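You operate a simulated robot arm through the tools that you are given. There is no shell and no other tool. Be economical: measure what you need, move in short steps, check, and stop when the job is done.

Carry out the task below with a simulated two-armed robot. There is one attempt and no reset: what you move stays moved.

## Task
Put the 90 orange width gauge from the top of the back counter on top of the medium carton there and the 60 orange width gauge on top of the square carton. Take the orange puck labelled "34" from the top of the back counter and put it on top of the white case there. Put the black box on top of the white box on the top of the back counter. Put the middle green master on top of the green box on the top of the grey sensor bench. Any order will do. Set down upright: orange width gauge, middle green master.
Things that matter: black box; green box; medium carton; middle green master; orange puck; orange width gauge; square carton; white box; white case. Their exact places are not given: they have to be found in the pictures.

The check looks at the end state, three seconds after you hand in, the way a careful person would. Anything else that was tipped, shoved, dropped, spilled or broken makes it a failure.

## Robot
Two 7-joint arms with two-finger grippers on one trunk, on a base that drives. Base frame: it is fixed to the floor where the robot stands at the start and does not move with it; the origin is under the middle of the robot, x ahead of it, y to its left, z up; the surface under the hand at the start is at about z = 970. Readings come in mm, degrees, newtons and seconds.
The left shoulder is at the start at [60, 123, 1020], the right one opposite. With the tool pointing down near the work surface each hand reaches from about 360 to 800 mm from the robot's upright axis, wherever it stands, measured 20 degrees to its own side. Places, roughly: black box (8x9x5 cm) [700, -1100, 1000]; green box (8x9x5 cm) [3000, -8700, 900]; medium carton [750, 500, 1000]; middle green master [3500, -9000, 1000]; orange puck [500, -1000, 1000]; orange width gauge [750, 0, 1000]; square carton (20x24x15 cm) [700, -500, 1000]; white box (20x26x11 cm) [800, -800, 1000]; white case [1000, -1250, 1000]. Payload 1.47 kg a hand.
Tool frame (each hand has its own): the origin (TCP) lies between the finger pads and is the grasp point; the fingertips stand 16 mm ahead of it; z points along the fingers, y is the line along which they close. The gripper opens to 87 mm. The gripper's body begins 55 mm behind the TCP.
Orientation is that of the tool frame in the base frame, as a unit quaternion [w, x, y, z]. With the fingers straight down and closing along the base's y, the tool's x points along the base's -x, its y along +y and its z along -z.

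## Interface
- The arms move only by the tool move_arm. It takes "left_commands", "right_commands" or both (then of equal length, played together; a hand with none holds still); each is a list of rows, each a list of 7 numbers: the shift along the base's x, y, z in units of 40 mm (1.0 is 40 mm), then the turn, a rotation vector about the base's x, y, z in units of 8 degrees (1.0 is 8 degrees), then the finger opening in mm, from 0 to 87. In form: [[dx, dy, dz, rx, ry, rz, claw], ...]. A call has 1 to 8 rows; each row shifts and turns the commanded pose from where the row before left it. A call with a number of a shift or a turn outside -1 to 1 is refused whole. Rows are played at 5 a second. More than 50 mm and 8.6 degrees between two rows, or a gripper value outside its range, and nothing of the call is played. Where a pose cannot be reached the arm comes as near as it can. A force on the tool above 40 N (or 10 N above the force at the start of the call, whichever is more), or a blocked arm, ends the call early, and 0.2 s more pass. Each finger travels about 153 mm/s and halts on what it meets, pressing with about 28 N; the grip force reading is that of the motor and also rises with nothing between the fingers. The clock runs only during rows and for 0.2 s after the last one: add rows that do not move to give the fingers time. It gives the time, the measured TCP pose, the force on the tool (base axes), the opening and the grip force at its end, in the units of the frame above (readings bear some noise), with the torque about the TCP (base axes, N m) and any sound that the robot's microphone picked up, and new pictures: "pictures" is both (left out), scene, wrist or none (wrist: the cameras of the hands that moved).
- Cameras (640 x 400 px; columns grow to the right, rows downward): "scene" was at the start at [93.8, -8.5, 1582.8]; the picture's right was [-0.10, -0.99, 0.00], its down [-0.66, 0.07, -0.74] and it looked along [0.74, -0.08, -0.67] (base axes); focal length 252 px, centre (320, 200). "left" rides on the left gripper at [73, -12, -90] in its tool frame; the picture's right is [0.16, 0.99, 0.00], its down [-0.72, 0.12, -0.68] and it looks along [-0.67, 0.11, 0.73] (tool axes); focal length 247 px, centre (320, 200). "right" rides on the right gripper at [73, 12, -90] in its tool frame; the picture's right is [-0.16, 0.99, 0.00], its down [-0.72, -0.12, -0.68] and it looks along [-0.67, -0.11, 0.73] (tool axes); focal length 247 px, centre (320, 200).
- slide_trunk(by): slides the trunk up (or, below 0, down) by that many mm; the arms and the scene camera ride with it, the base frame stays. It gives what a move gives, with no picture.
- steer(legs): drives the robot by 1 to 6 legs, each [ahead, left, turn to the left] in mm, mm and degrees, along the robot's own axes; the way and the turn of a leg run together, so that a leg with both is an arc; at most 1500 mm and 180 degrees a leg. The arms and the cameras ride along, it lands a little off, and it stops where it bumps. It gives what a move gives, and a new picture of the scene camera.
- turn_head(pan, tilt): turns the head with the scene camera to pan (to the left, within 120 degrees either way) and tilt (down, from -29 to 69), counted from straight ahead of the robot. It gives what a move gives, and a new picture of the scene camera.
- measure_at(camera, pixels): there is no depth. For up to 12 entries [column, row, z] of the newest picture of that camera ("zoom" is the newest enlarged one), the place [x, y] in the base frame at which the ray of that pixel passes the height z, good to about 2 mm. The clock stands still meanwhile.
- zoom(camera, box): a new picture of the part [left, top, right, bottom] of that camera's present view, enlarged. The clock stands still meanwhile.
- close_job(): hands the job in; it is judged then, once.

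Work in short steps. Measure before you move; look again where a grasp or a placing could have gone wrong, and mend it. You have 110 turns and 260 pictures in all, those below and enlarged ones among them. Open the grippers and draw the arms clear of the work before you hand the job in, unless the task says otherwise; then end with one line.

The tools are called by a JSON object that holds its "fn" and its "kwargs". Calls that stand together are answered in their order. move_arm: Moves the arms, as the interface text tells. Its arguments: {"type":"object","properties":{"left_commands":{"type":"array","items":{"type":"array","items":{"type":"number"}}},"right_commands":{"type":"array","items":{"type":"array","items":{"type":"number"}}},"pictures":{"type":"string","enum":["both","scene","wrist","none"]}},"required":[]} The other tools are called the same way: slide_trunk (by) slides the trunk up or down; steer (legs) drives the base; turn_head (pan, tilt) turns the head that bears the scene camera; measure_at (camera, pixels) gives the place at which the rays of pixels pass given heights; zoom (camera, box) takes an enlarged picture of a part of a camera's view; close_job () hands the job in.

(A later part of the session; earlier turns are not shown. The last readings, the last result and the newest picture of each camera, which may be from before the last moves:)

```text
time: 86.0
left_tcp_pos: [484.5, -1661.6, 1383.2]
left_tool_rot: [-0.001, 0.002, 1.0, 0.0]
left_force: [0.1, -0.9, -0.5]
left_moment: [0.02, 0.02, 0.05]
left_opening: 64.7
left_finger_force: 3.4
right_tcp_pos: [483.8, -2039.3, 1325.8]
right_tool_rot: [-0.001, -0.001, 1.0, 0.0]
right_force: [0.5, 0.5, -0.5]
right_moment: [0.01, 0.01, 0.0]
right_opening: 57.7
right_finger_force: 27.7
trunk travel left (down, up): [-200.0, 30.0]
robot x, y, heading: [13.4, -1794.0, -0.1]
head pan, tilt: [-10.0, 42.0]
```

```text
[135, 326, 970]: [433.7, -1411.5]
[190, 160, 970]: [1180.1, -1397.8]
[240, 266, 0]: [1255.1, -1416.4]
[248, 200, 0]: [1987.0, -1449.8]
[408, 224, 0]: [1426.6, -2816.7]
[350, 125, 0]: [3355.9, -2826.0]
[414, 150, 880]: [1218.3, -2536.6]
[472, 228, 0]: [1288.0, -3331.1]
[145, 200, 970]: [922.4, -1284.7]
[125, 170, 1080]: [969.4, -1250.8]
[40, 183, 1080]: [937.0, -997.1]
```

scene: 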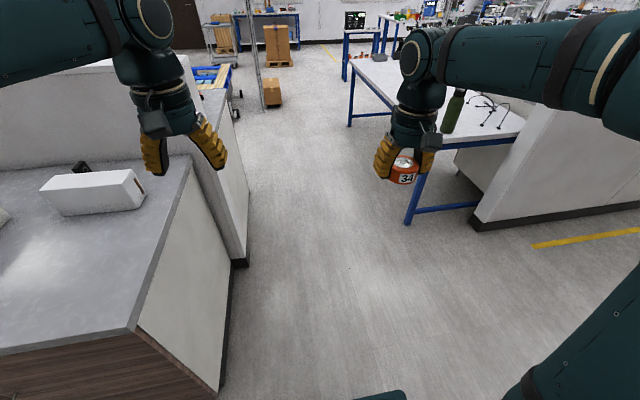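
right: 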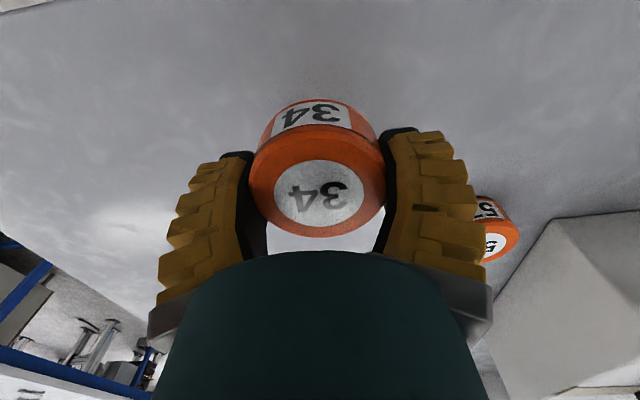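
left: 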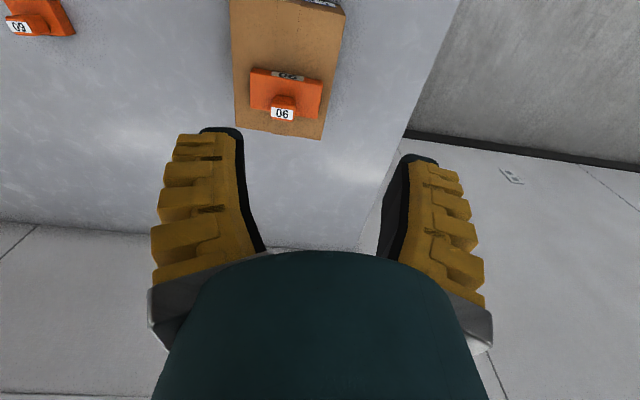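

The corridor is about 1.1 m wide. I drive ahead 690 and then turn left 90° to face the counter's end.

{"fn": "steer", "kwargs": {"legs": [[690, 0, 0]]}}

{"fn": "steer", "kwargs": {"legs": [[0, 0, 90]]}}

```text
time: 89.8
left_tcp_pos: [1182.1, -1680.8, 1382.8]
left_tool_rot: [-0.001, 0.012, 1.0, 0.0]
left_force: [0.1, -0.5, -0.6]
left_moment: [-0.01, 0.01, -0.01]
left_opening: 64.6
left_finger_force: 3.2
right_tcp_pos: [1176.7, -2057.9, 1326.0]
right_tool_rot: [0.0, 0.009, 1.0, 0.0]
right_force: [0.0, -0.2, -0.7]
right_moment: [0.01, 0.02, 0.01]
right_opening: 57.6
right_finger_force: 28.0
trunk travel left (down, up): [-200.0, 30.0]
robot x, y, heading: [709.1, -1804.4, -1.2]
head pan, tilt: [-10.0, 42.0]
```

scene: 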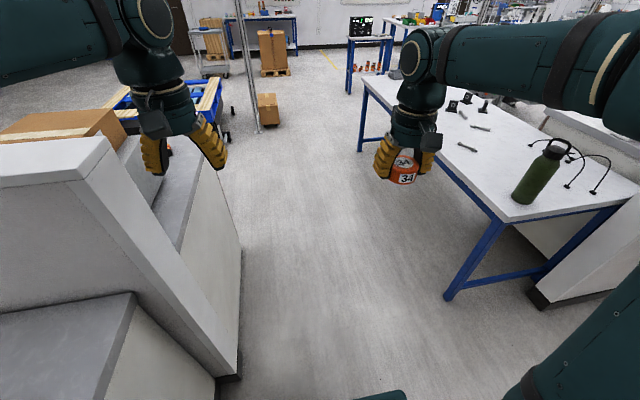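

```text
time: 94.1
left_tcp_pos: [562.2, -1339.5, 1382.7]
left_tool_rot: [0.001, 0.718, -0.696, 0.0]
left_force: [-0.8, 0.0, -1.2]
left_moment: [0.0, 0.0, 0.0]
left_opening: 64.5
left_finger_force: 3.5
right_tcp_pos: [938.6, -1326.0, 1325.7]
right_tool_rot: [0.0, 0.721, -0.693, 0.0]
right_force: [0.3, -0.9, -1.1]
right_moment: [0.01, -0.01, -0.01]
right_opening: 57.4
right_finger_force: 27.6
trunk travel left (down, up): [-200.0, 30.0]
robot x, y, heading: [708.9, -1802.5, 91.8]
head pan, tilt: [-10.0, 42.0]
```

scene: 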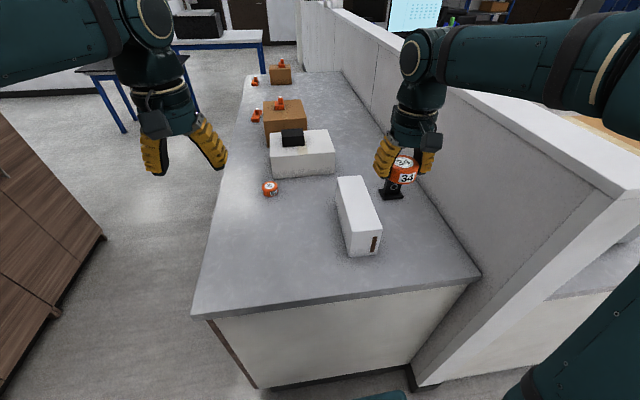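

The case is at (355,210). I zoom to measure its top.

{"fn": "zoom", "kwargs": {"camera": "scene", "box": [300, 165, 412, 265]}}

```text
4.00 times, centred on (356, 215) of scene
```

zoom: 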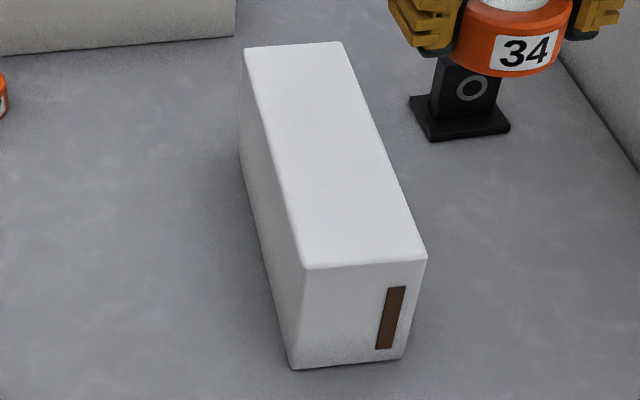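

{"fn": "measure_at", "kwargs": {"camera": "zoom", "pixels": [[292, 369, 970], [403, 358, 970], [303, 268, 1080], [426, 256, 1080], [243, 49, 1080], [341, 42, 1080], [303, 268, 1075], [303, 268, 1085]]}}

```text
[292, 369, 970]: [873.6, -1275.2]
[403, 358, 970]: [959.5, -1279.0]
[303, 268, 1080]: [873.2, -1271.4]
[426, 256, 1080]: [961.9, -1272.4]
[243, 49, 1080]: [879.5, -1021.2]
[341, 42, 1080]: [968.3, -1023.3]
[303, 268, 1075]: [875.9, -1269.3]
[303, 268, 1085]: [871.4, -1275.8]
```

Case top is at about z 1082, centre line x≈919. I move the puck over (919,−1180) and lower to about 18 mm above it.

{"fn": "move_arm", "kwargs": {"right_commands": [[-0.12, 0.9, -0.3, 0, 0, 0, 40], [-0.12, 0.9, -0.3, 0, 0, 0, 40], [-0.12, 0.9, -0.7, 0, 0, 0, 40], [-0.12, 0.9, -0.7, 0, 0, 0, 40], [0, 0.05, -1, 0, 0, 0, 40], [0, 0, -1, 0, 0, 0, 40], [0, 0, -1, 0, 0, 0, 40], [0, 0, 0, 0, 0, 0, 40]]}}

```text
time: 95.9
left_tcp_pos: [561.6, -1340.1, 1382.3]
left_tool_rot: [0.0, 0.718, -0.696, 0.0]
left_force: [0.4, 1.0, 0.4]
left_moment: [-0.03, 0.01, -0.02]
left_opening: 64.7
left_finger_force: 3.5
right_tcp_pos: [922.6, -1181.2, 1124.1]
right_tool_rot: [0.0, 0.721, -0.693, 0.0]
right_force: [0.9, 0.3, -0.5]
right_moment: [0.02, 0.0, -0.01]
right_opening: 57.3
right_finger_force: 28.3
trunk travel left (down, up): [-200.0, 30.0]
robot x, y, heading: [709.6, -1801.1, 91.8]
head pan, tilt: [-10.0, 42.0]
```

scene: 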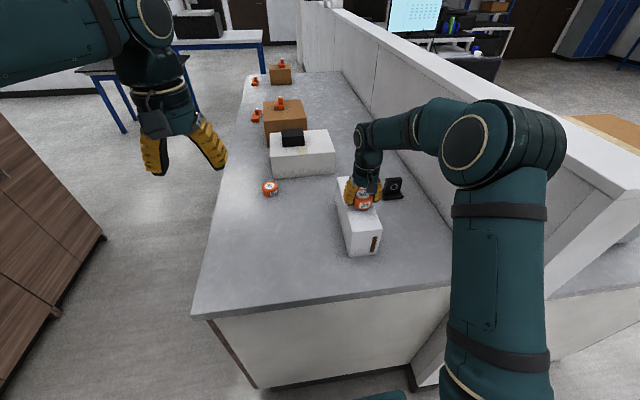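
right: 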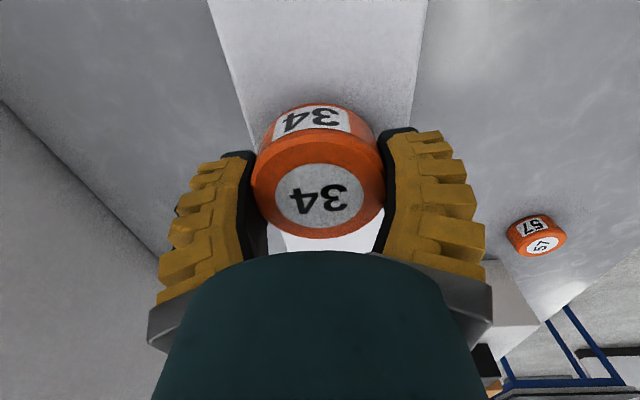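

It is well centred. I lower 14 mm, then feel for contact.

{"fn": "move_arm", "kwargs": {"right_commands": [[-0.05, 0, -0.2, 0, 0, 0, 40], [0, 0, -0.15, 0, 0, 0, 40], [0, 0, 0, 0, 0, 0, 40]], "pictures": "none"}}

{"fn": "move_arm", "kwargs": {"right_commands": [[0, 0, -0.06, 0, 0, 0, 40], [0, 0, 0, 0, 0, 0, 40]], "pictures": "none"}}

{"fn": "move_arm", "kwargs": {"right_commands": [[0, 0, -0.06, 0, 0, 0, 40], [0, 0, 0, 0, 0, 0, 40]], "pictures": "none"}}

{"fn": "move_arm", "kwargs": {"right_commands": [[0, 0, -0.05, 0, 0, 0, 40], [0, 0, 0, 0, 0, 0, 40]], "pictures": "wrist"}}

```text
time: 96.7
left_tcp_pos: [560.9, -1340.4, 1381.9]
left_tool_rot: [0.001, 0.718, -0.696, 0.002]
left_force: [-0.5, 0.2, -0.3]
left_moment: [-0.02, 0.01, -0.03]
left_opening: 64.7
left_finger_force: 3.4
right_tcp_pos: [918.9, -1180.5, 1111.4]
right_tool_rot: [0.0, 0.72, -0.694, 0.0]
right_force: [0.3, 0.0, -0.3]
right_moment: [0.01, 0.02, -0.02]
right_opening: 57.2
right_finger_force: 28.1
trunk travel left (down, up): [-200.0, 30.0]
robot x, y, heading: [709.4, -1800.4, 91.8]
head pan, tilt: [-10.0, 42.0]
```

```text
time: 97.3
left_tcp_pos: [562.5, -1338.5, 1384.0]
left_tool_rot: [0.0, 0.718, -0.696, 0.0]
left_force: [0.5, 0.6, 0.6]
left_moment: [-0.02, -0.02, 0.0]
left_opening: 64.5
left_finger_force: 3.1
right_tcp_pos: [919.0, -1179.5, 1110.1]
right_tool_rot: [-0.002, 0.72, -0.694, -0.002]
right_force: [2.5, 1.6, 14.7]
right_moment: [0.35, 0.02, -0.02]
right_opening: 57.3
right_finger_force: 28.2
trunk travel left (down, up): [-200.0, 30.0]
robot x, y, heading: [709.5, -1805.9, 91.7]
head pan, tilt: [-10.0, 42.0]
```

```text
time: 97.9
left_tcp_pos: [562.3, -1341.6, 1383.9]
left_tool_rot: [0.0, 0.718, -0.696, 0.0]
left_force: [0.0, 0.8, -0.7]
left_moment: [0.01, -0.02, -0.01]
left_opening: 64.5
left_finger_force: 3.0
right_tcp_pos: [918.6, -1181.3, 1108.2]
right_tool_rot: [-0.001, 0.72, -0.694, -0.001]
right_force: [5.3, 3.3, 22.0]
right_moment: [-0.06, -0.08, 0.05]
right_opening: 58.5
right_finger_force: 28.0
trunk travel left (down, up): [-200.0, 30.0]
robot x, y, heading: [712.6, -1801.5, 91.6]
head pan, tilt: [-10.0, 42.0]
```

```text
time: 98.5
left_tcp_pos: [561.7, -1340.8, 1383.5]
left_tool_rot: [0.0, 0.718, -0.696, 0.0]
left_force: [-0.3, 0.0, -0.6]
left_moment: [-0.01, 0.02, -0.01]
left_opening: 64.6
left_finger_force: 2.9
right_tcp_pos: [918.1, -1181.6, 1107.5]
right_tool_rot: [0.0, 0.72, -0.694, -0.001]
right_force: [4.5, 4.4, 22.5]
right_moment: [0.01, -0.08, 0.02]
right_opening: 59.3
right_finger_force: 28.3
trunk travel left (down, up): [-200.0, 30.0]
robot x, y, heading: [710.7, -1798.6, 91.7]
head pan, tilt: [-10.0, 42.0]
```

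right: 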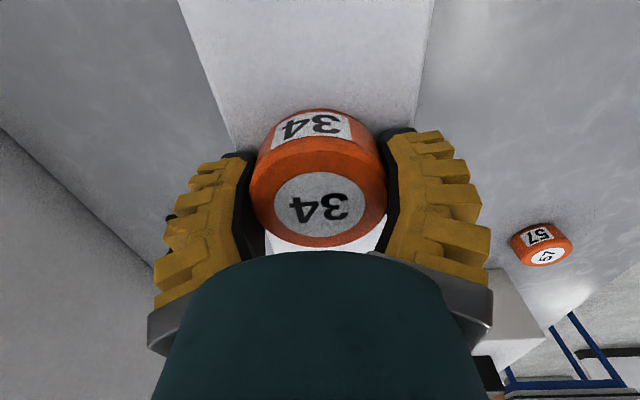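

Contact is made, so I release and rise.

{"fn": "move_arm", "kwargs": {"right_commands": [[0, 0, 0.03, 0, 0, 0, 87], [0, 0, 0, 0, 0, 0, 87], [0, 0, 0, 0, 0, 0, 87], [0, 0, 0.6, 0, 0, 0, 87], [0, 0, 1, 0, 0, 0, 87], [0, -0.3, 1, 0, 0, 0, 87], [0, -0.5, 1, 0, 0, 0, 87], [0, -0.5, 1, 0, 0, 0, 87]]}}

```text
time: 100.3
left_tcp_pos: [562.4, -1340.9, 1383.9]
left_tool_rot: [0.0, 0.719, -0.695, 0.001]
left_force: [-0.3, -0.3, 0.6]
left_moment: [-0.03, 0.01, -0.01]
left_opening: 64.6
left_finger_force: 3.2
right_tcp_pos: [921.2, -1233.6, 1291.8]
right_tool_rot: [0.0, 0.72, -0.694, 0.0]
right_force: [0.2, 0.1, 0.5]
right_moment: [-0.02, -0.01, -0.04]
right_opening: 87.0
right_finger_force: 0.2
trunk travel left (down, up): [-200.0, 30.0]
robot x, y, heading: [711.4, -1803.7, 92.0]
head pan, tilt: [-10.0, 42.0]
```

scene: 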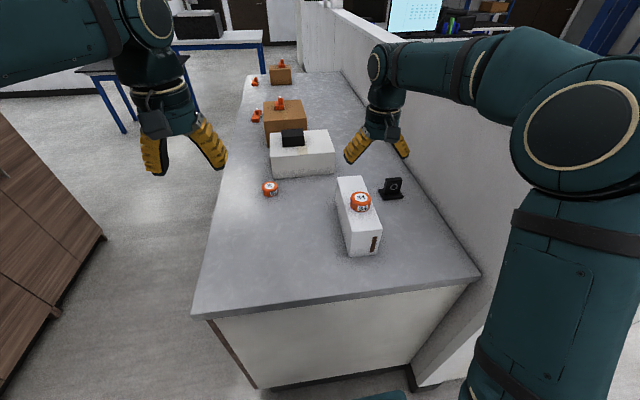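
right: 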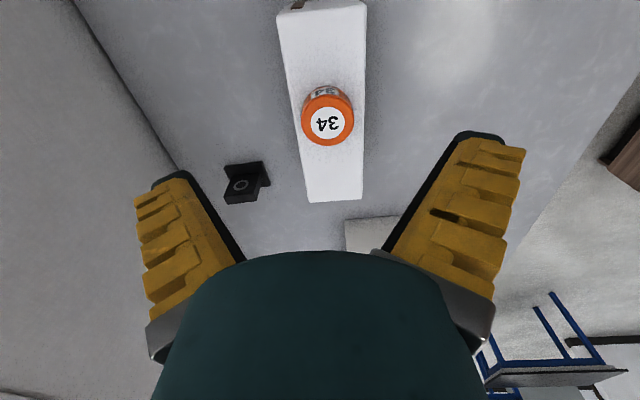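

The puck rests on the case. I retract the right hand, back away and turn around to look for the sensor bench.

{"fn": "move_arm", "kwargs": {"right_commands": [[0.1, -0.8, 0.5, 0, 0, 0, 87], [0.1, -0.8, 0.5, 0, 0, 0, 87], [0.1, -0.8, 0.5, 0, 0, 0, 87], [0.1, -0.8, 0.5, 0, 0, 0, 87]], "pictures": "none"}}

{"fn": "steer", "kwargs": {"legs": [[-250, 0, 0], [0, 0, -180]]}}

{"fn": "turn_head", "kwargs": {"pan": 0, "tilt": 15}}

```text
time: 101.3
left_tcp_pos: [563.6, -1341.4, 1383.3]
left_tool_rot: [0.0, 0.718, -0.696, -0.001]
left_force: [-0.1, 0.5, -0.7]
left_moment: [0.03, -0.01, -0.02]
left_opening: 64.6
left_finger_force: 3.1
right_tcp_pos: [934.5, -1361.2, 1370.3]
right_tool_rot: [-0.001, 0.721, -0.693, -0.001]
right_force: [0.1, -1.0, -0.3]
right_moment: [0.02, -0.02, 0.0]
right_opening: 86.9
right_finger_force: 0.1
trunk travel left (down, up): [-200.0, 30.0]
robot x, y, heading: [712.6, -1805.1, 91.9]
head pan, tilt: [-10.0, 42.0]
```

```text
time: 110.7
left_tcp_pos: [827.9, -2525.0, 1382.7]
left_tool_rot: [-0.001, 0.726, 0.688, 0.0]
left_force: [-0.5, -0.1, -0.3]
left_moment: [0.02, -0.01, 0.04]
left_opening: 64.5
left_finger_force: 3.6
right_tcp_pos: [456.0, -2473.9, 1368.8]
right_tool_rot: [0.0, 0.724, 0.69, 0.001]
right_force: [0.0, -0.3, -0.3]
right_moment: [0.02, 0.01, 0.02]
right_opening: 87.0
right_finger_force: 0.1
trunk travel left (down, up): [-200.0, 30.0]
robot x, y, heading: [719.4, -2049.7, -92.9]
head pan, tilt: [-10.0, 42.0]
```

scene: 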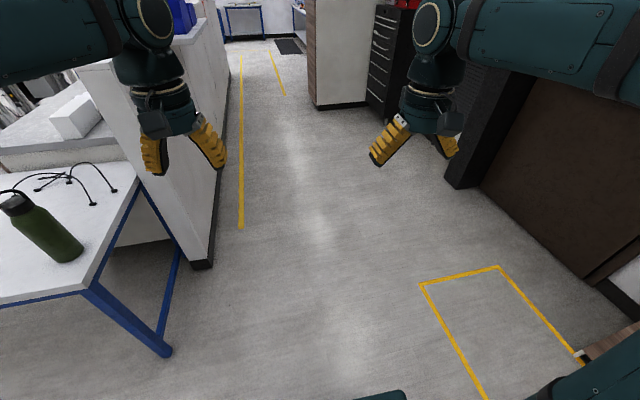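

```text
time: 111.6
left_tcp_pos: [827.4, -2524.8, 1382.0]
left_tool_rot: [-0.001, 0.726, 0.688, 0.001]
left_force: [0.6, 0.2, -0.3]
left_moment: [0.01, 0.0, 0.01]
left_opening: 64.4
left_finger_force: 3.4
right_tcp_pos: [457.7, -2474.4, 1369.1]
right_tool_rot: [0.0, 0.724, 0.69, 0.001]
right_force: [0.4, 0.5, -0.2]
right_moment: [0.0, 0.02, -0.04]
right_opening: 87.1
right_finger_force: 0.1
trunk travel left (down, up): [-200.0, 30.0]
robot x, y, heading: [719.0, -2051.2, -93.0]
head pan, tilt: [0.0, 15.0]
```

scene: 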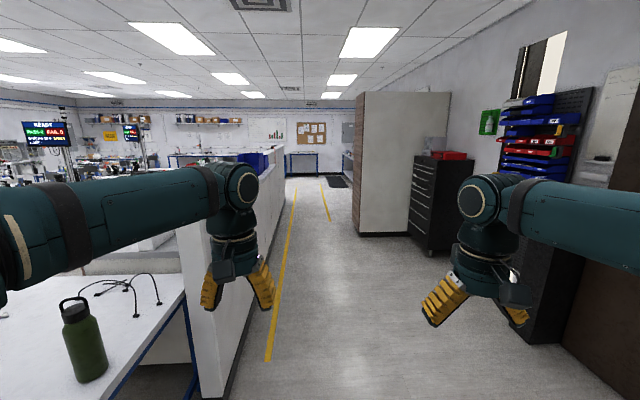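

A corridor runs ahead. I measure its walls at floor level.

{"fn": "measure_at", "kwargs": {"camera": "scene", "pixels": [[228, 395, 0], [286, 180, 0], [270, 300, 0], [359, 236, 0], [410, 237, 0], [428, 254, 0], [325, 186, 0], [345, 185, 0], [290, 172, 0], [268, 360, 0], [292, 190, 0]]}}

{"fn": "zoom", "kwargs": {"camera": "scene", "box": [150, 110, 410, 270]}}

```text
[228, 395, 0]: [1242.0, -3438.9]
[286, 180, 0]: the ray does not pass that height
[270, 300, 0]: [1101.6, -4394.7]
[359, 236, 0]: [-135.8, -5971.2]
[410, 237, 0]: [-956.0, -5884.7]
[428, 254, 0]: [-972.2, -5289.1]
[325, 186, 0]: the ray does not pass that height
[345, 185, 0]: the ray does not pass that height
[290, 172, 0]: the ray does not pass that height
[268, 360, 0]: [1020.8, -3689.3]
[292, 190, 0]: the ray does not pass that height
```

```text
2.46 times, centred on (280, 190) of scene
```

zoom: 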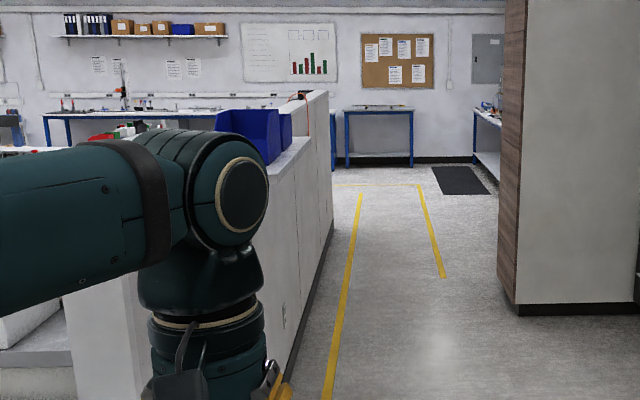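

The corridor is clear from x≈−135 to 1150. I drive ahead about 4.2 m and look left.

{"fn": "steer", "kwargs": {"legs": [[1400, 0, 1], [1400, 0, 1], [1400, 0, 0]]}}

{"fn": "turn_head", "kwargs": {"pan": 45, "tilt": 15}}

```text
time: 131.8
left_tcp_pos: [815.6, -6736.0, 1383.8]
left_tool_rot: [-0.001, 0.703, 0.712, 0.001]
left_force: [-0.1, -1.0, 0.3]
left_moment: [0.01, 0.0, 0.03]
left_opening: 64.7
left_finger_force: 3.2
right_tcp_pos: [443.2, -6709.5, 1369.4]
right_tool_rot: [0.001, 0.7, 0.714, 0.0]
right_force: [-0.5, -0.6, -0.4]
right_moment: [-0.01, 0.02, 0.01]
right_opening: 87.0
right_finger_force: 0.1
trunk travel left (down, up): [-200.0, 30.0]
robot x, y, heading: [673.3, -6267.2, -89.1]
head pan, tilt: [0.0, 15.0]
```

scene: 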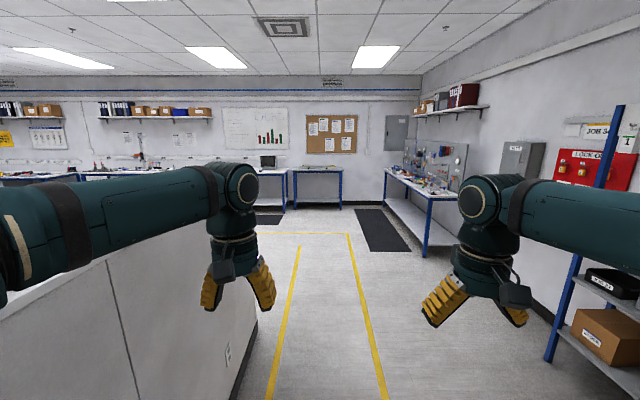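

```text
time: 132.9
left_tcp_pos: [815.7, -6734.2, 1383.1]
left_tool_rot: [-0.001, 0.703, 0.711, 0.001]
left_force: [-0.5, 0.0, -0.7]
left_moment: [-0.01, 0.01, 0.03]
left_opening: 64.3
left_finger_force: 3.6
right_tcp_pos: [442.9, -6708.9, 1367.7]
right_tool_rot: [0.0, 0.7, 0.714, 0.0]
right_force: [0.2, -0.3, 0.1]
right_moment: [-0.01, 0.02, 0.01]
right_opening: 86.9
right_finger_force: 0.1
trunk travel left (down, up): [-200.0, 30.0]
robot x, y, heading: [681.6, -6269.6, -89.2]
head pan, tilt: [45.0, 15.0]
```

scene: 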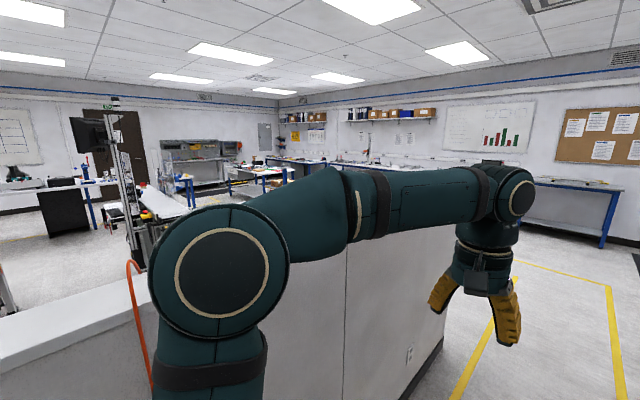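

The far benches run along the end wall. I drive 1450 further and look left past the partition.

{"fn": "steer", "kwargs": {"legs": [[1400, 0, 0]]}}

{"fn": "turn_head", "kwargs": {"pan": 75, "tilt": 20}}

```text
time: 139.9
left_tcp_pos: [800.2, -8124.8, 1383.4]
left_tool_rot: [0.0, 0.713, 0.701, 0.001]
left_force: [0.0, 0.4, -0.8]
left_moment: [0.02, 0.0, -0.03]
left_opening: 64.2
left_finger_force: 3.4
right_tcp_pos: [430.1, -8089.0, 1369.7]
right_tool_rot: [0.001, 0.711, 0.703, 0.001]
right_force: [0.0, -0.3, 0.2]
right_moment: [-0.03, 0.01, -0.02]
right_opening: 87.2
right_finger_force: 0.2
trunk travel left (down, up): [-200.0, 30.0]
robot x, y, heading: [671.0, -7651.9, -91.0]
head pan, tilt: [45.0, 15.0]
```

scene: 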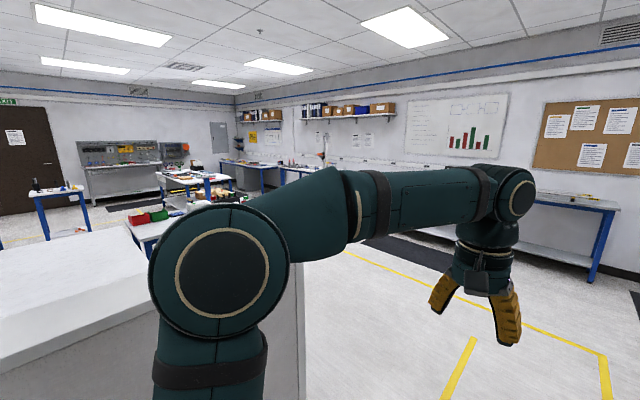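

```text
time: 140.8
left_tcp_pos: [801.1, -8125.1, 1382.6]
left_tool_rot: [-0.002, 0.713, 0.701, 0.001]
left_force: [0.1, -0.4, -0.4]
left_moment: [0.01, -0.02, -0.05]
left_opening: 64.5
left_finger_force: 4.0
right_tcp_pos: [429.2, -8087.7, 1369.3]
right_tool_rot: [0.0, 0.711, 0.703, 0.0]
right_force: [0.1, -0.2, 0.6]
right_moment: [0.0, 0.02, 0.01]
right_opening: 87.2
right_finger_force: 0.1
trunk travel left (down, up): [-200.0, 30.0]
robot x, y, heading: [674.4, -7654.9, -90.9]
head pan, tilt: [75.0, 20.0]
```

scene: 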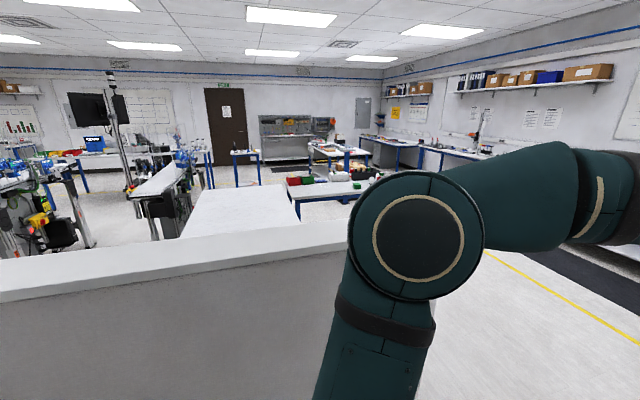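

The partition end is still beside me. I look ahead and to the left to judge the remaining free space.

{"fn": "turn_head", "kwargs": {"pan": 25, "tilt": 25}}

```text
time: 142.0
left_tcp_pos: [799.0, -8125.2, 1382.1]
left_tool_rot: [0.0, 0.713, 0.702, 0.001]
left_force: [-0.7, -0.3, 0.0]
left_moment: [0.0, 0.0, 0.02]
left_opening: 64.6
left_finger_force: 3.2
right_tcp_pos: [430.0, -8087.8, 1368.9]
right_tool_rot: [0.0, 0.711, 0.703, 0.0]
right_force: [0.5, 0.6, -0.3]
right_moment: [0.0, -0.01, -0.02]
right_opening: 87.0
right_finger_force: 0.0
trunk travel left (down, up): [-200.0, 30.0]
robot x, y, heading: [673.4, -7653.8, -90.8]
head pan, tilt: [25.0, 25.0]
```

scene: 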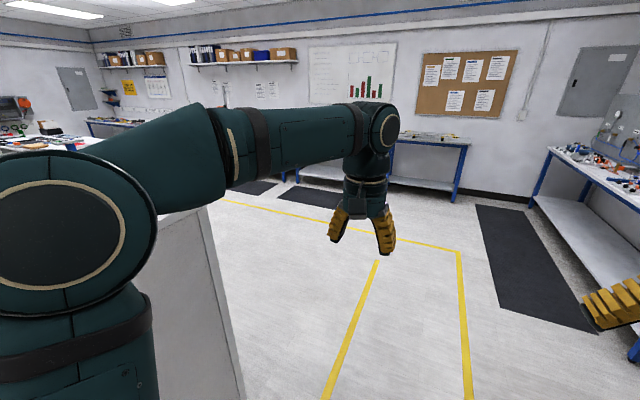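

{"fn": "measure_at", "kwargs": {"camera": "scene", "pixels": [[455, 203, 0], [392, 190, 0], [355, 187, 0], [243, 395, 0], [470, 147, 900], [230, 200, 0], [260, 183, 0], [297, 182, 0]]}}

```text
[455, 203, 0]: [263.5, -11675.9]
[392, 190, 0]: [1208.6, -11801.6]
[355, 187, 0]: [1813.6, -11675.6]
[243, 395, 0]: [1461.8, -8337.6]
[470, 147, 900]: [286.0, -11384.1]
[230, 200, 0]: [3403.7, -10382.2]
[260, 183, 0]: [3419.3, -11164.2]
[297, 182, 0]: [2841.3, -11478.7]
```

The end wall is at y≈−12000, so the sensor bench must be the table past the partition. I drive ahead 1300 more and look left.

{"fn": "steer", "kwargs": {"legs": [[1300, 0, 0.5]]}}

{"fn": "turn_head", "kwargs": {"pan": 85, "tilt": 20}}

```text
time: 148.4
left_tcp_pos: [783.1, -9397.3, 1382.2]
left_tool_rot: [0.0, 0.712, 0.702, 0.001]
left_force: [1.0, -0.2, 0.1]
left_moment: [-0.02, 0.0, -0.02]
left_opening: 64.7
left_finger_force: 3.5
right_tcp_pos: [413.8, -9362.4, 1370.2]
right_tool_rot: [-0.001, 0.71, 0.704, 0.0]
right_force: [0.7, -0.5, 0.0]
right_moment: [-0.01, 0.01, 0.01]
right_opening: 86.8
right_finger_force: 0.2
trunk travel left (down, up): [-200.0, 30.0]
robot x, y, heading: [658.7, -8925.5, -90.9]
head pan, tilt: [25.0, 25.0]
```

scene: 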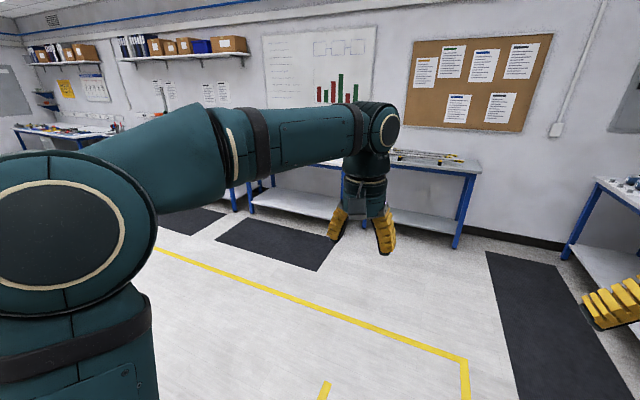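

```text
time: 149.7
left_tcp_pos: [783.9, -9397.5, 1382.3]
left_tool_rot: [-0.001, 0.712, 0.702, 0.0]
left_force: [-1.2, 1.0, -1.0]
left_moment: [-0.01, 0.01, 0.02]
left_opening: 64.7
left_finger_force: 3.1
right_tcp_pos: [412.5, -9360.5, 1369.6]
right_tool_rot: [-0.001, 0.709, 0.705, 0.0]
right_force: [-0.3, 0.1, -0.1]
right_moment: [-0.02, 0.0, -0.03]
right_opening: 87.2
right_finger_force: 0.0
trunk travel left (down, up): [-200.0, 30.0]
robot x, y, heading: [654.6, -8925.2, -90.6]
head pan, tilt: [85.0, 20.0]
```

scene: 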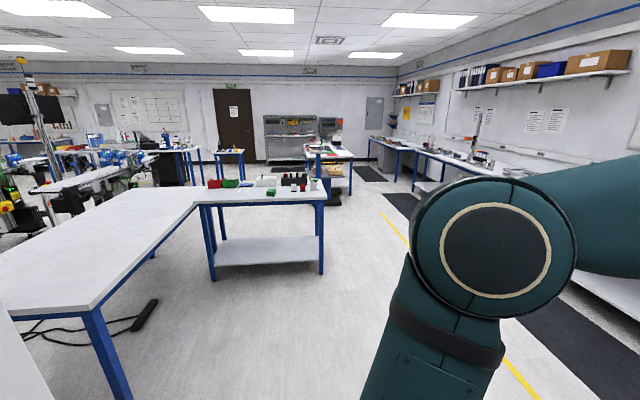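

A table with small red and green things is at (260,190). I zoom in on it.

{"fn": "zoom", "kwargs": {"camera": "scene", "box": [190, 150, 350, 250]}}

{"fn": "measure_at", "kwargs": {"camera": "scene", "pixels": [[322, 273, 0], [213, 280, 0], [326, 201, 850], [196, 205, 850], [190, 150, 850], [322, 201, 900], [105, 395, 0]]}}

```text
4.00 times, centred on (270, 200) of scene
```

zoom: 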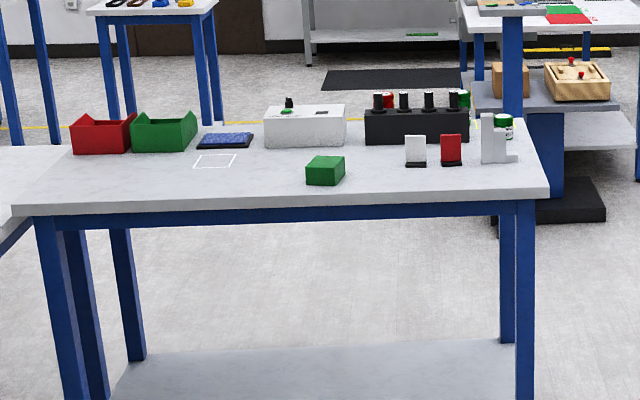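

```text
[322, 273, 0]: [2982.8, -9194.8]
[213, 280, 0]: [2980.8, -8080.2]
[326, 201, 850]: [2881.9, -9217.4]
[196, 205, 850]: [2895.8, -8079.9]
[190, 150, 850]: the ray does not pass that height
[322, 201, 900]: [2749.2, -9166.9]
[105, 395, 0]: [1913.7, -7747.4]
```

That is the bench (front edge x≈2900, y −8080…−9220), with the green box in front. I turn to face +x and drive nearer.

{"fn": "steer", "kwargs": {"legs": [[0, 0, 90.6], [1300, 0, 0]]}}

{"fn": "turn_head", "kwargs": {"pan": 0, "tilt": 35}}

{"fn": "zoom", "kwargs": {"camera": "scene", "box": [200, 60, 440, 210]}}

```text
time: 160.0
left_tcp_pos: [2445.8, -8896.5, 1383.3]
left_tool_rot: [0.0, 0.03, 1.0, 0.0]
left_force: [-0.1, 0.0, -0.6]
left_moment: [0.0, 0.01, -0.01]
left_opening: 64.5
left_finger_force: 3.0
right_tcp_pos: [2394.1, -9266.2, 1369.3]
right_tool_rot: [0.0, 0.026, 1.0, 0.0]
right_force: [0.8, -0.3, -0.9]
right_moment: [-0.01, -0.04, 0.0]
right_opening: 87.3
right_finger_force: 0.1
trunk travel left (down, up): [-200.0, 30.0]
robot x, y, heading: [1968.9, -8998.8, -3.1]
head pan, tilt: [85.0, 20.0]
```

scene: 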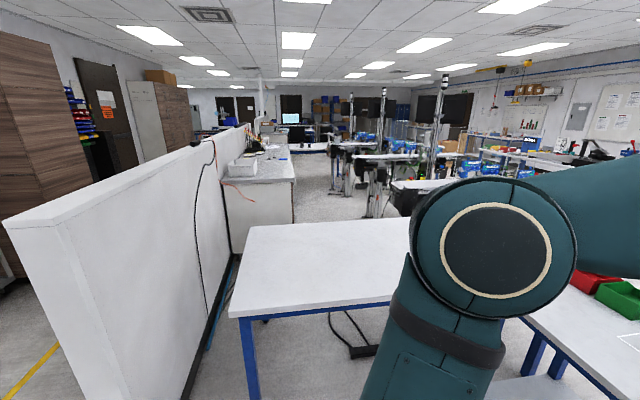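

```text
time: 161.6
left_tcp_pos: [2445.6, -8896.2, 1382.4]
left_tool_rot: [-0.001, 0.029, 1.0, 0.0]
left_force: [0.3, 0.4, -0.1]
left_moment: [-0.03, 0.01, 0.01]
left_opening: 64.3
left_finger_force: 4.0
right_tcp_pos: [2393.3, -9265.4, 1370.2]
right_tool_rot: [0.0, 0.026, 1.0, 0.0]
right_force: [0.3, -0.4, 0.4]
right_moment: [-0.01, 0.01, -0.02]
right_opening: 87.2
right_finger_force: 0.2
trunk travel left (down, up): [-200.0, 30.0]
robot x, y, heading: [1969.6, -9005.1, -3.3]
head pan, tilt: [0.0, 35.0]
```

scene: 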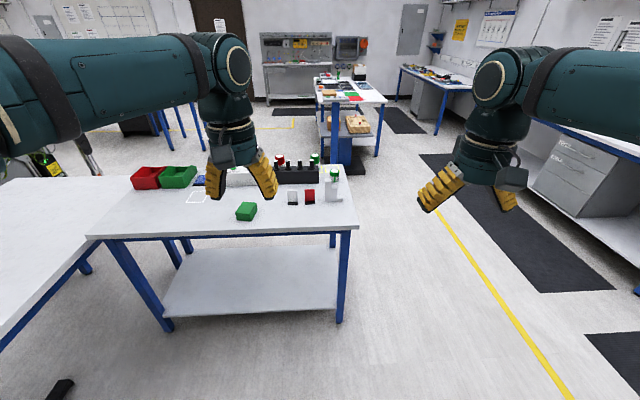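

```text
2.67 times, centred on (320, 135) of scene
```

zoom: 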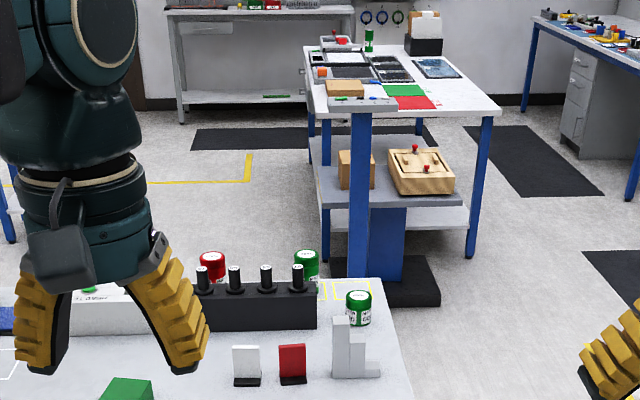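

The masters are the red and green cylinders beyond the black block. I drive nearer to see them.

{"fn": "steer", "kwargs": {"legs": [[400, 180, 3.3]]}}

{"fn": "turn_head", "kwargs": {"pan": 0, "tilt": 40}}

{"fn": "zoom", "kwargs": {"camera": "scene", "box": [200, 120, 440, 270]}}

```text
time: 164.3
left_tcp_pos: [2847.5, -8700.4, 1383.0]
left_tool_rot: [-0.001, 0.001, 1.0, -0.001]
left_force: [-1.0, -0.3, 0.4]
left_moment: [-0.03, 0.05, -0.02]
left_opening: 64.7
left_finger_force: 3.1
right_tcp_pos: [2815.3, -9072.6, 1370.3]
right_tool_rot: [-0.001, 0.0, 1.0, 0.001]
right_force: [1.1, -0.9, -0.9]
right_moment: [0.04, 0.03, 0.03]
right_opening: 87.1
right_finger_force: 0.1
trunk travel left (down, up): [-200.0, 30.0]
robot x, y, heading: [2377.7, -8832.2, -0.2]
head pan, tilt: [0.0, 35.0]
```

scene: 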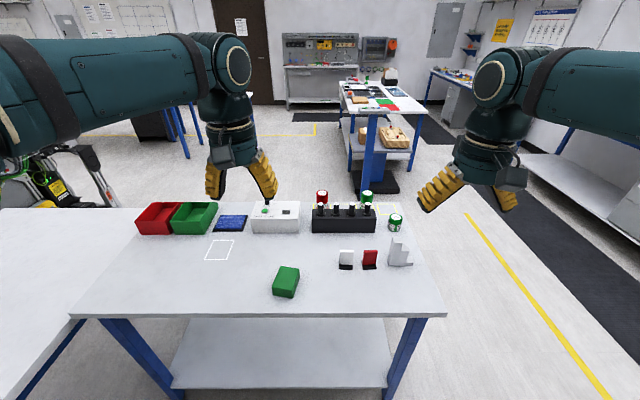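

```text
time: 165.0
left_tcp_pos: [2847.9, -8700.9, 1382.2]
left_tool_rot: [-0.001, 0.002, 1.0, 0.0]
left_force: [-0.7, -0.2, -0.6]
left_moment: [-0.01, 0.03, 0.03]
left_opening: 64.8
left_finger_force: 3.4
right_tcp_pos: [2814.8, -9072.9, 1370.0]
right_tool_rot: [0.001, -0.001, 1.0, 0.0]
right_force: [-0.5, 0.5, -0.4]
right_moment: [0.0, 0.04, 0.01]
right_opening: 86.8
right_finger_force: 0.0
trunk travel left (down, up): [-200.0, 30.0]
robot x, y, heading: [2376.7, -8831.5, -0.3]
head pan, tilt: [0.0, 40.0]
```

scene: 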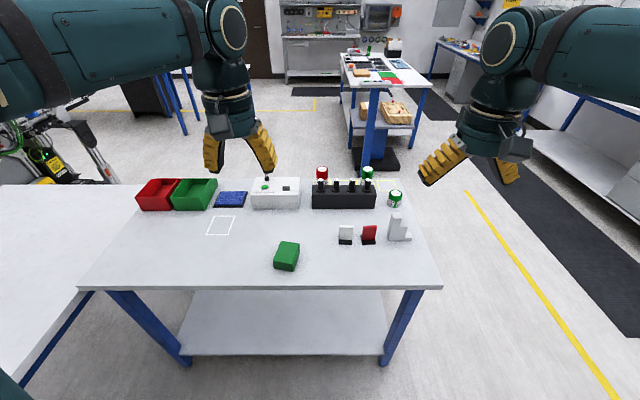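

```text
2.67 times, centred on (320, 195) of scene
```

zoom: 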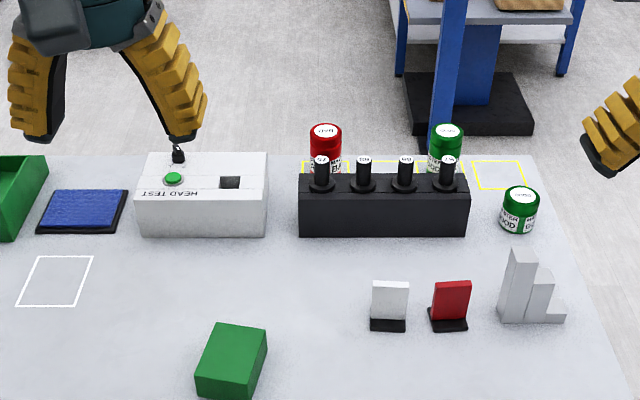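

Several masters: red and green behind the black block and a green one at (395,198). I measure places and bench height.

{"fn": "measure_at", "kwargs": {"camera": "scene", "pixels": [[382, 365, 0], [186, 365, 0], [440, 288, 850], [440, 288, 900], [440, 288, 950], [78, 289, 900], [395, 205, 900], [367, 178, 900], [286, 262, 900], [416, 190, 900], [130, 190, 900]]}}

{"fn": "zoom", "kwargs": {"camera": "scene", "box": [300, 150, 428, 230]}}

```text
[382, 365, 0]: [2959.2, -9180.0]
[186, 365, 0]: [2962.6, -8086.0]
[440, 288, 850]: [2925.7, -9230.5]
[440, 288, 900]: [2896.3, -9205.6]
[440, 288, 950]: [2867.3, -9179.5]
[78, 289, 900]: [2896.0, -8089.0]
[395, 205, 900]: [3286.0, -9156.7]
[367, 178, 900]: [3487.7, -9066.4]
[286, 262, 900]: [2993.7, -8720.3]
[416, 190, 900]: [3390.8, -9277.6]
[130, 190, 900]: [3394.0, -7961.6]
```

```text
5.00 times, centred on (364, 190) of scene
```

zoom: 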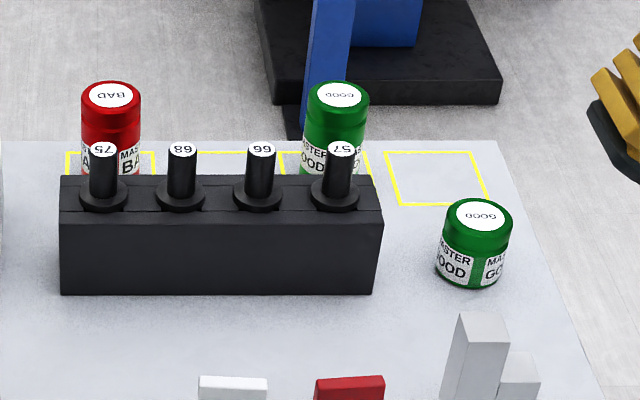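

The green master behind the block fits the given place [3500,−9000]. I check the space to the right end before driving round.

{"fn": "measure_at", "kwargs": {"camera": "scene", "pixels": [[355, 171, 0], [398, 171, 0], [413, 152, 0], [345, 82, 900], [432, 85, 900], [470, 190, 0], [400, 178, 860], [415, 205, 860], [384, 178, 860], [397, 178, 860], [377, 191, 860]]}}

{"fn": "steer", "kwargs": {"legs": [[0, -900, 0]]}}

```text
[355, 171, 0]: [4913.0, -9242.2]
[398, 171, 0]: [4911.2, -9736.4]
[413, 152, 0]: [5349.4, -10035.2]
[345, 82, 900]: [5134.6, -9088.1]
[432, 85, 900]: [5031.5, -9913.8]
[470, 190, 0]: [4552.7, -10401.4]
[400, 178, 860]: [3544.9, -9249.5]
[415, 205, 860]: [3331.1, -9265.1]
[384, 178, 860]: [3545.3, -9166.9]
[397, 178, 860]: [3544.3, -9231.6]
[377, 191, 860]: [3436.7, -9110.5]
```

```text
time: 173.2
left_tcp_pos: [2845.5, -9592.9, 1382.0]
left_tool_rot: [0.0, -0.002, 1.0, -0.001]
left_force: [-0.3, 1.2, 0.3]
left_moment: [-0.01, 0.03, -0.01]
left_opening: 64.5
left_finger_force: 3.2
right_tcp_pos: [2816.7, -9965.0, 1369.7]
right_tool_rot: [0.0, -0.004, 1.0, 0.0]
right_force: [-0.1, -0.5, -0.1]
right_moment: [-0.04, 0.02, 0.01]
right_opening: 87.0
right_finger_force: 0.0
trunk travel left (down, up): [-200.0, 30.0]
robot x, y, heading: [2375.5, -9732.4, 0.5]
head pan, tilt: [0.0, 40.0]
```

scene: 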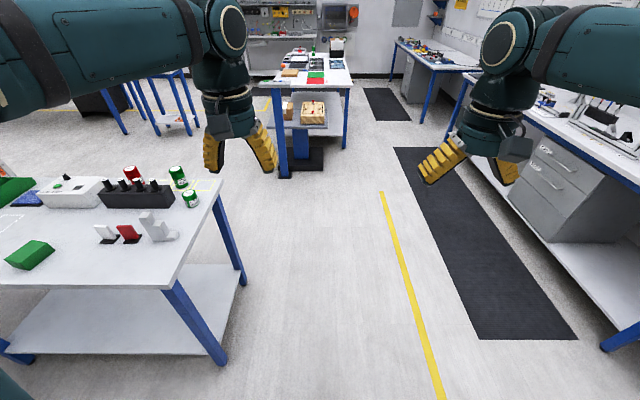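

The way is clear. I drive ahead 970 and turn left to face the bench's right end.

{"fn": "steer", "kwargs": {"legs": [[970, 0, 0], [0, 0, 89]]}}

{"fn": "zoom", "kwargs": {"camera": "scene", "box": [240, 130, 448, 260]}}

```text
time: 181.9
left_tcp_pos: [3208.0, -9253.8, 1382.8]
left_tool_rot: [-0.001, -0.698, 0.716, -0.001]
left_force: [0.8, 0.0, 0.7]
left_moment: [0.0, -0.01, 0.0]
left_opening: 64.5
left_finger_force: 3.7
right_tcp_pos: [3577.9, -9294.8, 1370.4]
right_tool_rot: [0.0, -0.7, 0.714, 0.0]
right_force: [-0.3, -0.6, 0.0]
right_moment: [0.01, -0.05, -0.03]
right_opening: 87.1
right_finger_force: 0.1
trunk travel left (down, up): [-200.0, 30.0]
robot x, y, heading: [3326.2, -9724.2, 88.7]
head pan, tilt: [0.0, 40.0]
```

scene: 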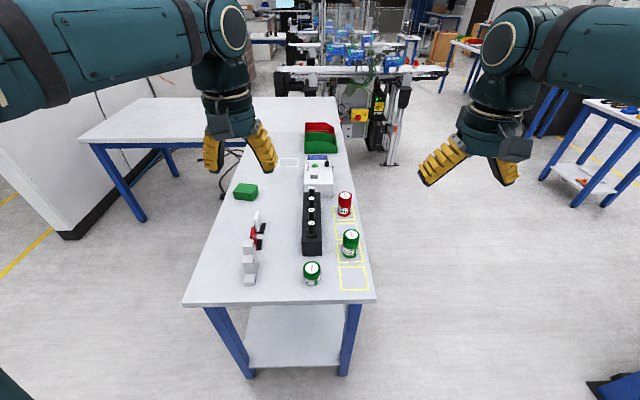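

```text
3.08 times, centred on (344, 195) of scene
```

zoom: 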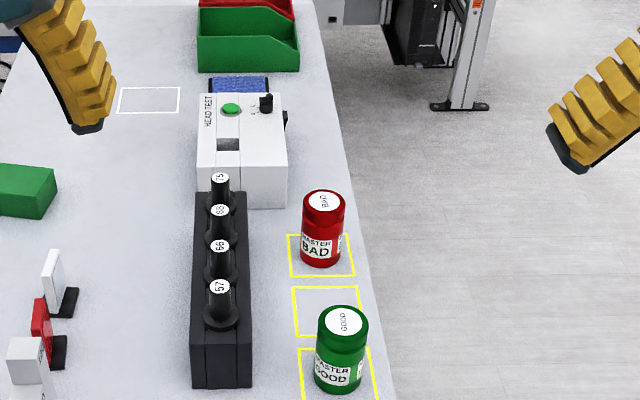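

Slot 3's master is the middle of the three (red, green, green). I zoom closely and measure both green ones.

{"fn": "zoom", "kwargs": {"camera": "scene", "box": [280, 180, 408, 300]}}

```text
3.33 times, centred on (344, 240) of scene
```

zoom: 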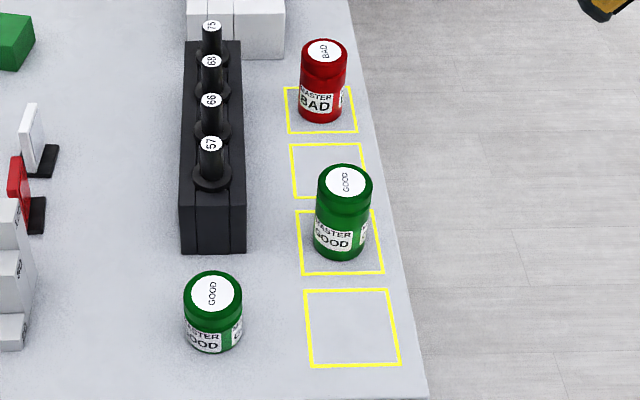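

{"fn": "measure_at", "kwargs": {"camera": "zoom", "pixels": [[297, 211, 865], [375, 210, 865], [303, 274, 865], [384, 272, 865], [341, 262, 865], [346, 181, 960], [346, 181, 980], [318, 182, 960], [372, 182, 960], [213, 293, 930], [214, 350, 865], [428, 398, 865]]}}

```text
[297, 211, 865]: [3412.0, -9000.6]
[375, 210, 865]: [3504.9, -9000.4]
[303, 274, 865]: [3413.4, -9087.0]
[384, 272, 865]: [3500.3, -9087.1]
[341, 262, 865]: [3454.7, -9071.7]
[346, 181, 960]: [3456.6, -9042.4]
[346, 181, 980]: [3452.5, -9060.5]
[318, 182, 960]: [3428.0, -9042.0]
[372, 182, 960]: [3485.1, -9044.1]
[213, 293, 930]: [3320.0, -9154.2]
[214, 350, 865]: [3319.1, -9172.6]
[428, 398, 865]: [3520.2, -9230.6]
```

The middle master stands at (3456,−9043), top z≈960, on bench z≈863. I drive 80 nearer and bring the right hand above it.

{"fn": "steer", "kwargs": {"legs": [[80, 0, 1]]}}

{"fn": "move_arm", "kwargs": {"right_commands": [[-0.4, 0.55, -0.75, 0, 0, 0, 87], [-0.4, 0.55, -0.75, 0, 0, 0, 87], [-0.4, 0.55, -0.75, 0, 0, 0, 87], [-0.4, 0.55, -0.75, 0, 0, 0, 87], [-0.4, 0.55, -0.75, 0, 0, 0, 87], [-0.4, 0.55, -0.75, 0, 0, 0, 87], [-0.4, 0.55, -0.75, 0, 0, 0, 87], [-0.2, 0.4, -0.75, 0, 0, 0, 87]]}}

```text
time: 183.0
left_tcp_pos: [3202.0, -9177.9, 1382.0]
left_tool_rot: [-0.001, -0.704, 0.71, -0.001]
left_force: [-0.8, 0.7, -0.1]
left_moment: [-0.04, -0.02, 0.01]
left_opening: 64.6
left_finger_force: 3.1
right_tcp_pos: [3572.0, -9211.1, 1370.0]
right_tool_rot: [0.0, -0.706, 0.708, 0.0]
right_force: [-0.9, 0.4, 0.2]
right_moment: [0.0, -0.01, -0.03]
right_opening: 87.0
right_finger_force: 0.0
trunk travel left (down, up): [-200.0, 30.0]
robot x, y, heading: [3330.6, -9647.8, 89.9]
head pan, tilt: [0.0, 40.0]
```

scene: 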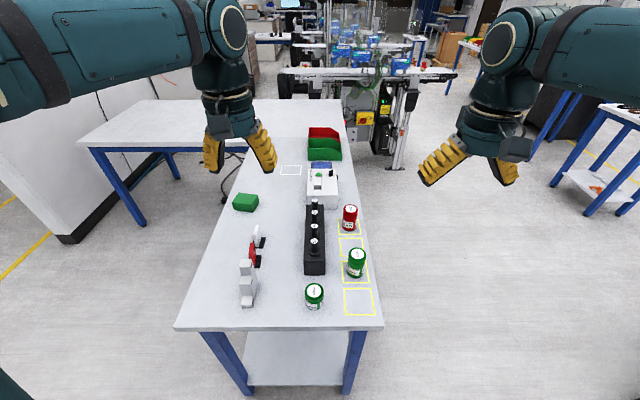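

```text
time: 184.8
left_tcp_pos: [3201.9, -9177.5, 1381.6]
left_tool_rot: [0.0, -0.704, 0.71, -0.001]
left_force: [-0.7, 0.5, -0.7]
left_moment: [0.01, 0.03, 0.01]
left_opening: 64.4
left_finger_force: 3.5
right_tcp_pos: [3453.2, -9041.3, 1129.0]
right_tool_rot: [0.0, -0.706, 0.708, 0.0]
right_force: [0.6, -0.2, 0.3]
right_moment: [-0.01, 0.01, -0.03]
right_opening: 86.9
right_finger_force: 0.0
trunk travel left (down, up): [-200.0, 30.0]
robot x, y, heading: [3330.0, -9649.8, 89.8]
head pan, tilt: [0.0, 40.0]
```

scene: 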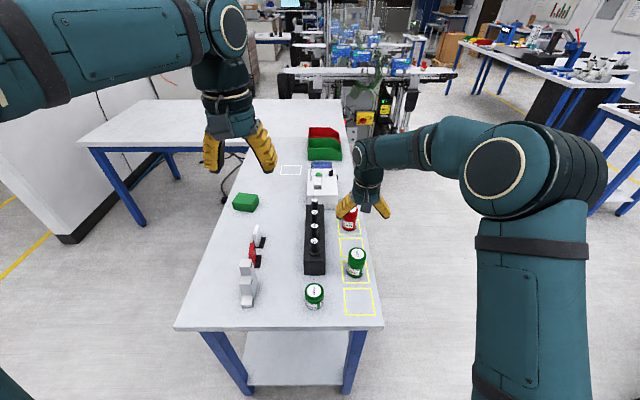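
right: 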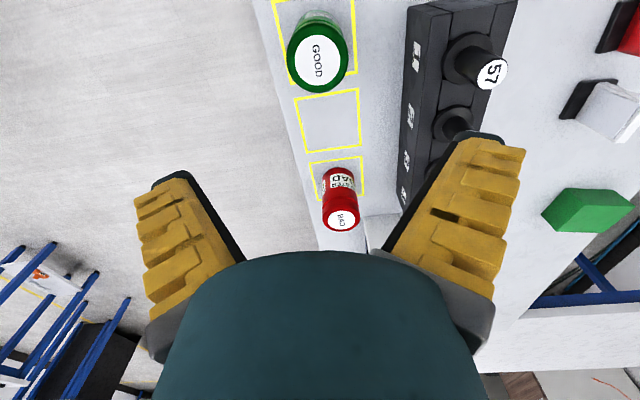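

I zoom on the master's top in the wrist view.

{"fn": "zoom", "kwargs": {"camera": "right", "box": [256, 0, 416, 100]}}

{"fn": "measure_at", "kwargs": {"camera": "right", "pixels": [[318, 63, 960], [287, 60, 955], [349, 55, 955], [318, 93, 955], [357, 74, 863], [288, 88, 863], [274, 2, 863], [402, 208, 915], [406, 10, 915]]}}

```text
4.00 times, centred on (336, 50) of right
```

zoom: 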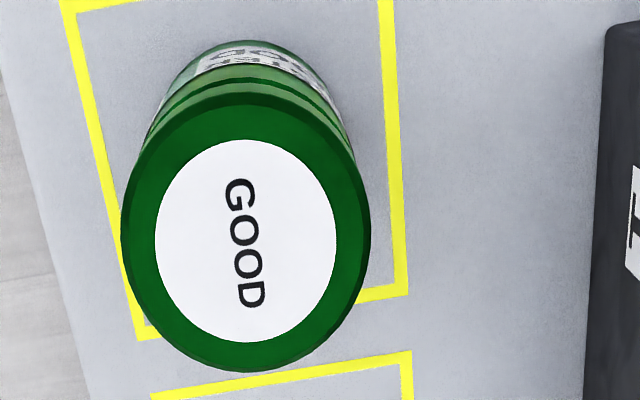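

```text
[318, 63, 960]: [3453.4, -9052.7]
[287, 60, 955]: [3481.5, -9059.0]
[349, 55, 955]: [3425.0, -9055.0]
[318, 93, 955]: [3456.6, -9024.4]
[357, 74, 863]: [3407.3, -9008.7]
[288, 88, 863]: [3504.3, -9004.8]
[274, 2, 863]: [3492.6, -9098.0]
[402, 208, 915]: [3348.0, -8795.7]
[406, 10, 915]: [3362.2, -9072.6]
```

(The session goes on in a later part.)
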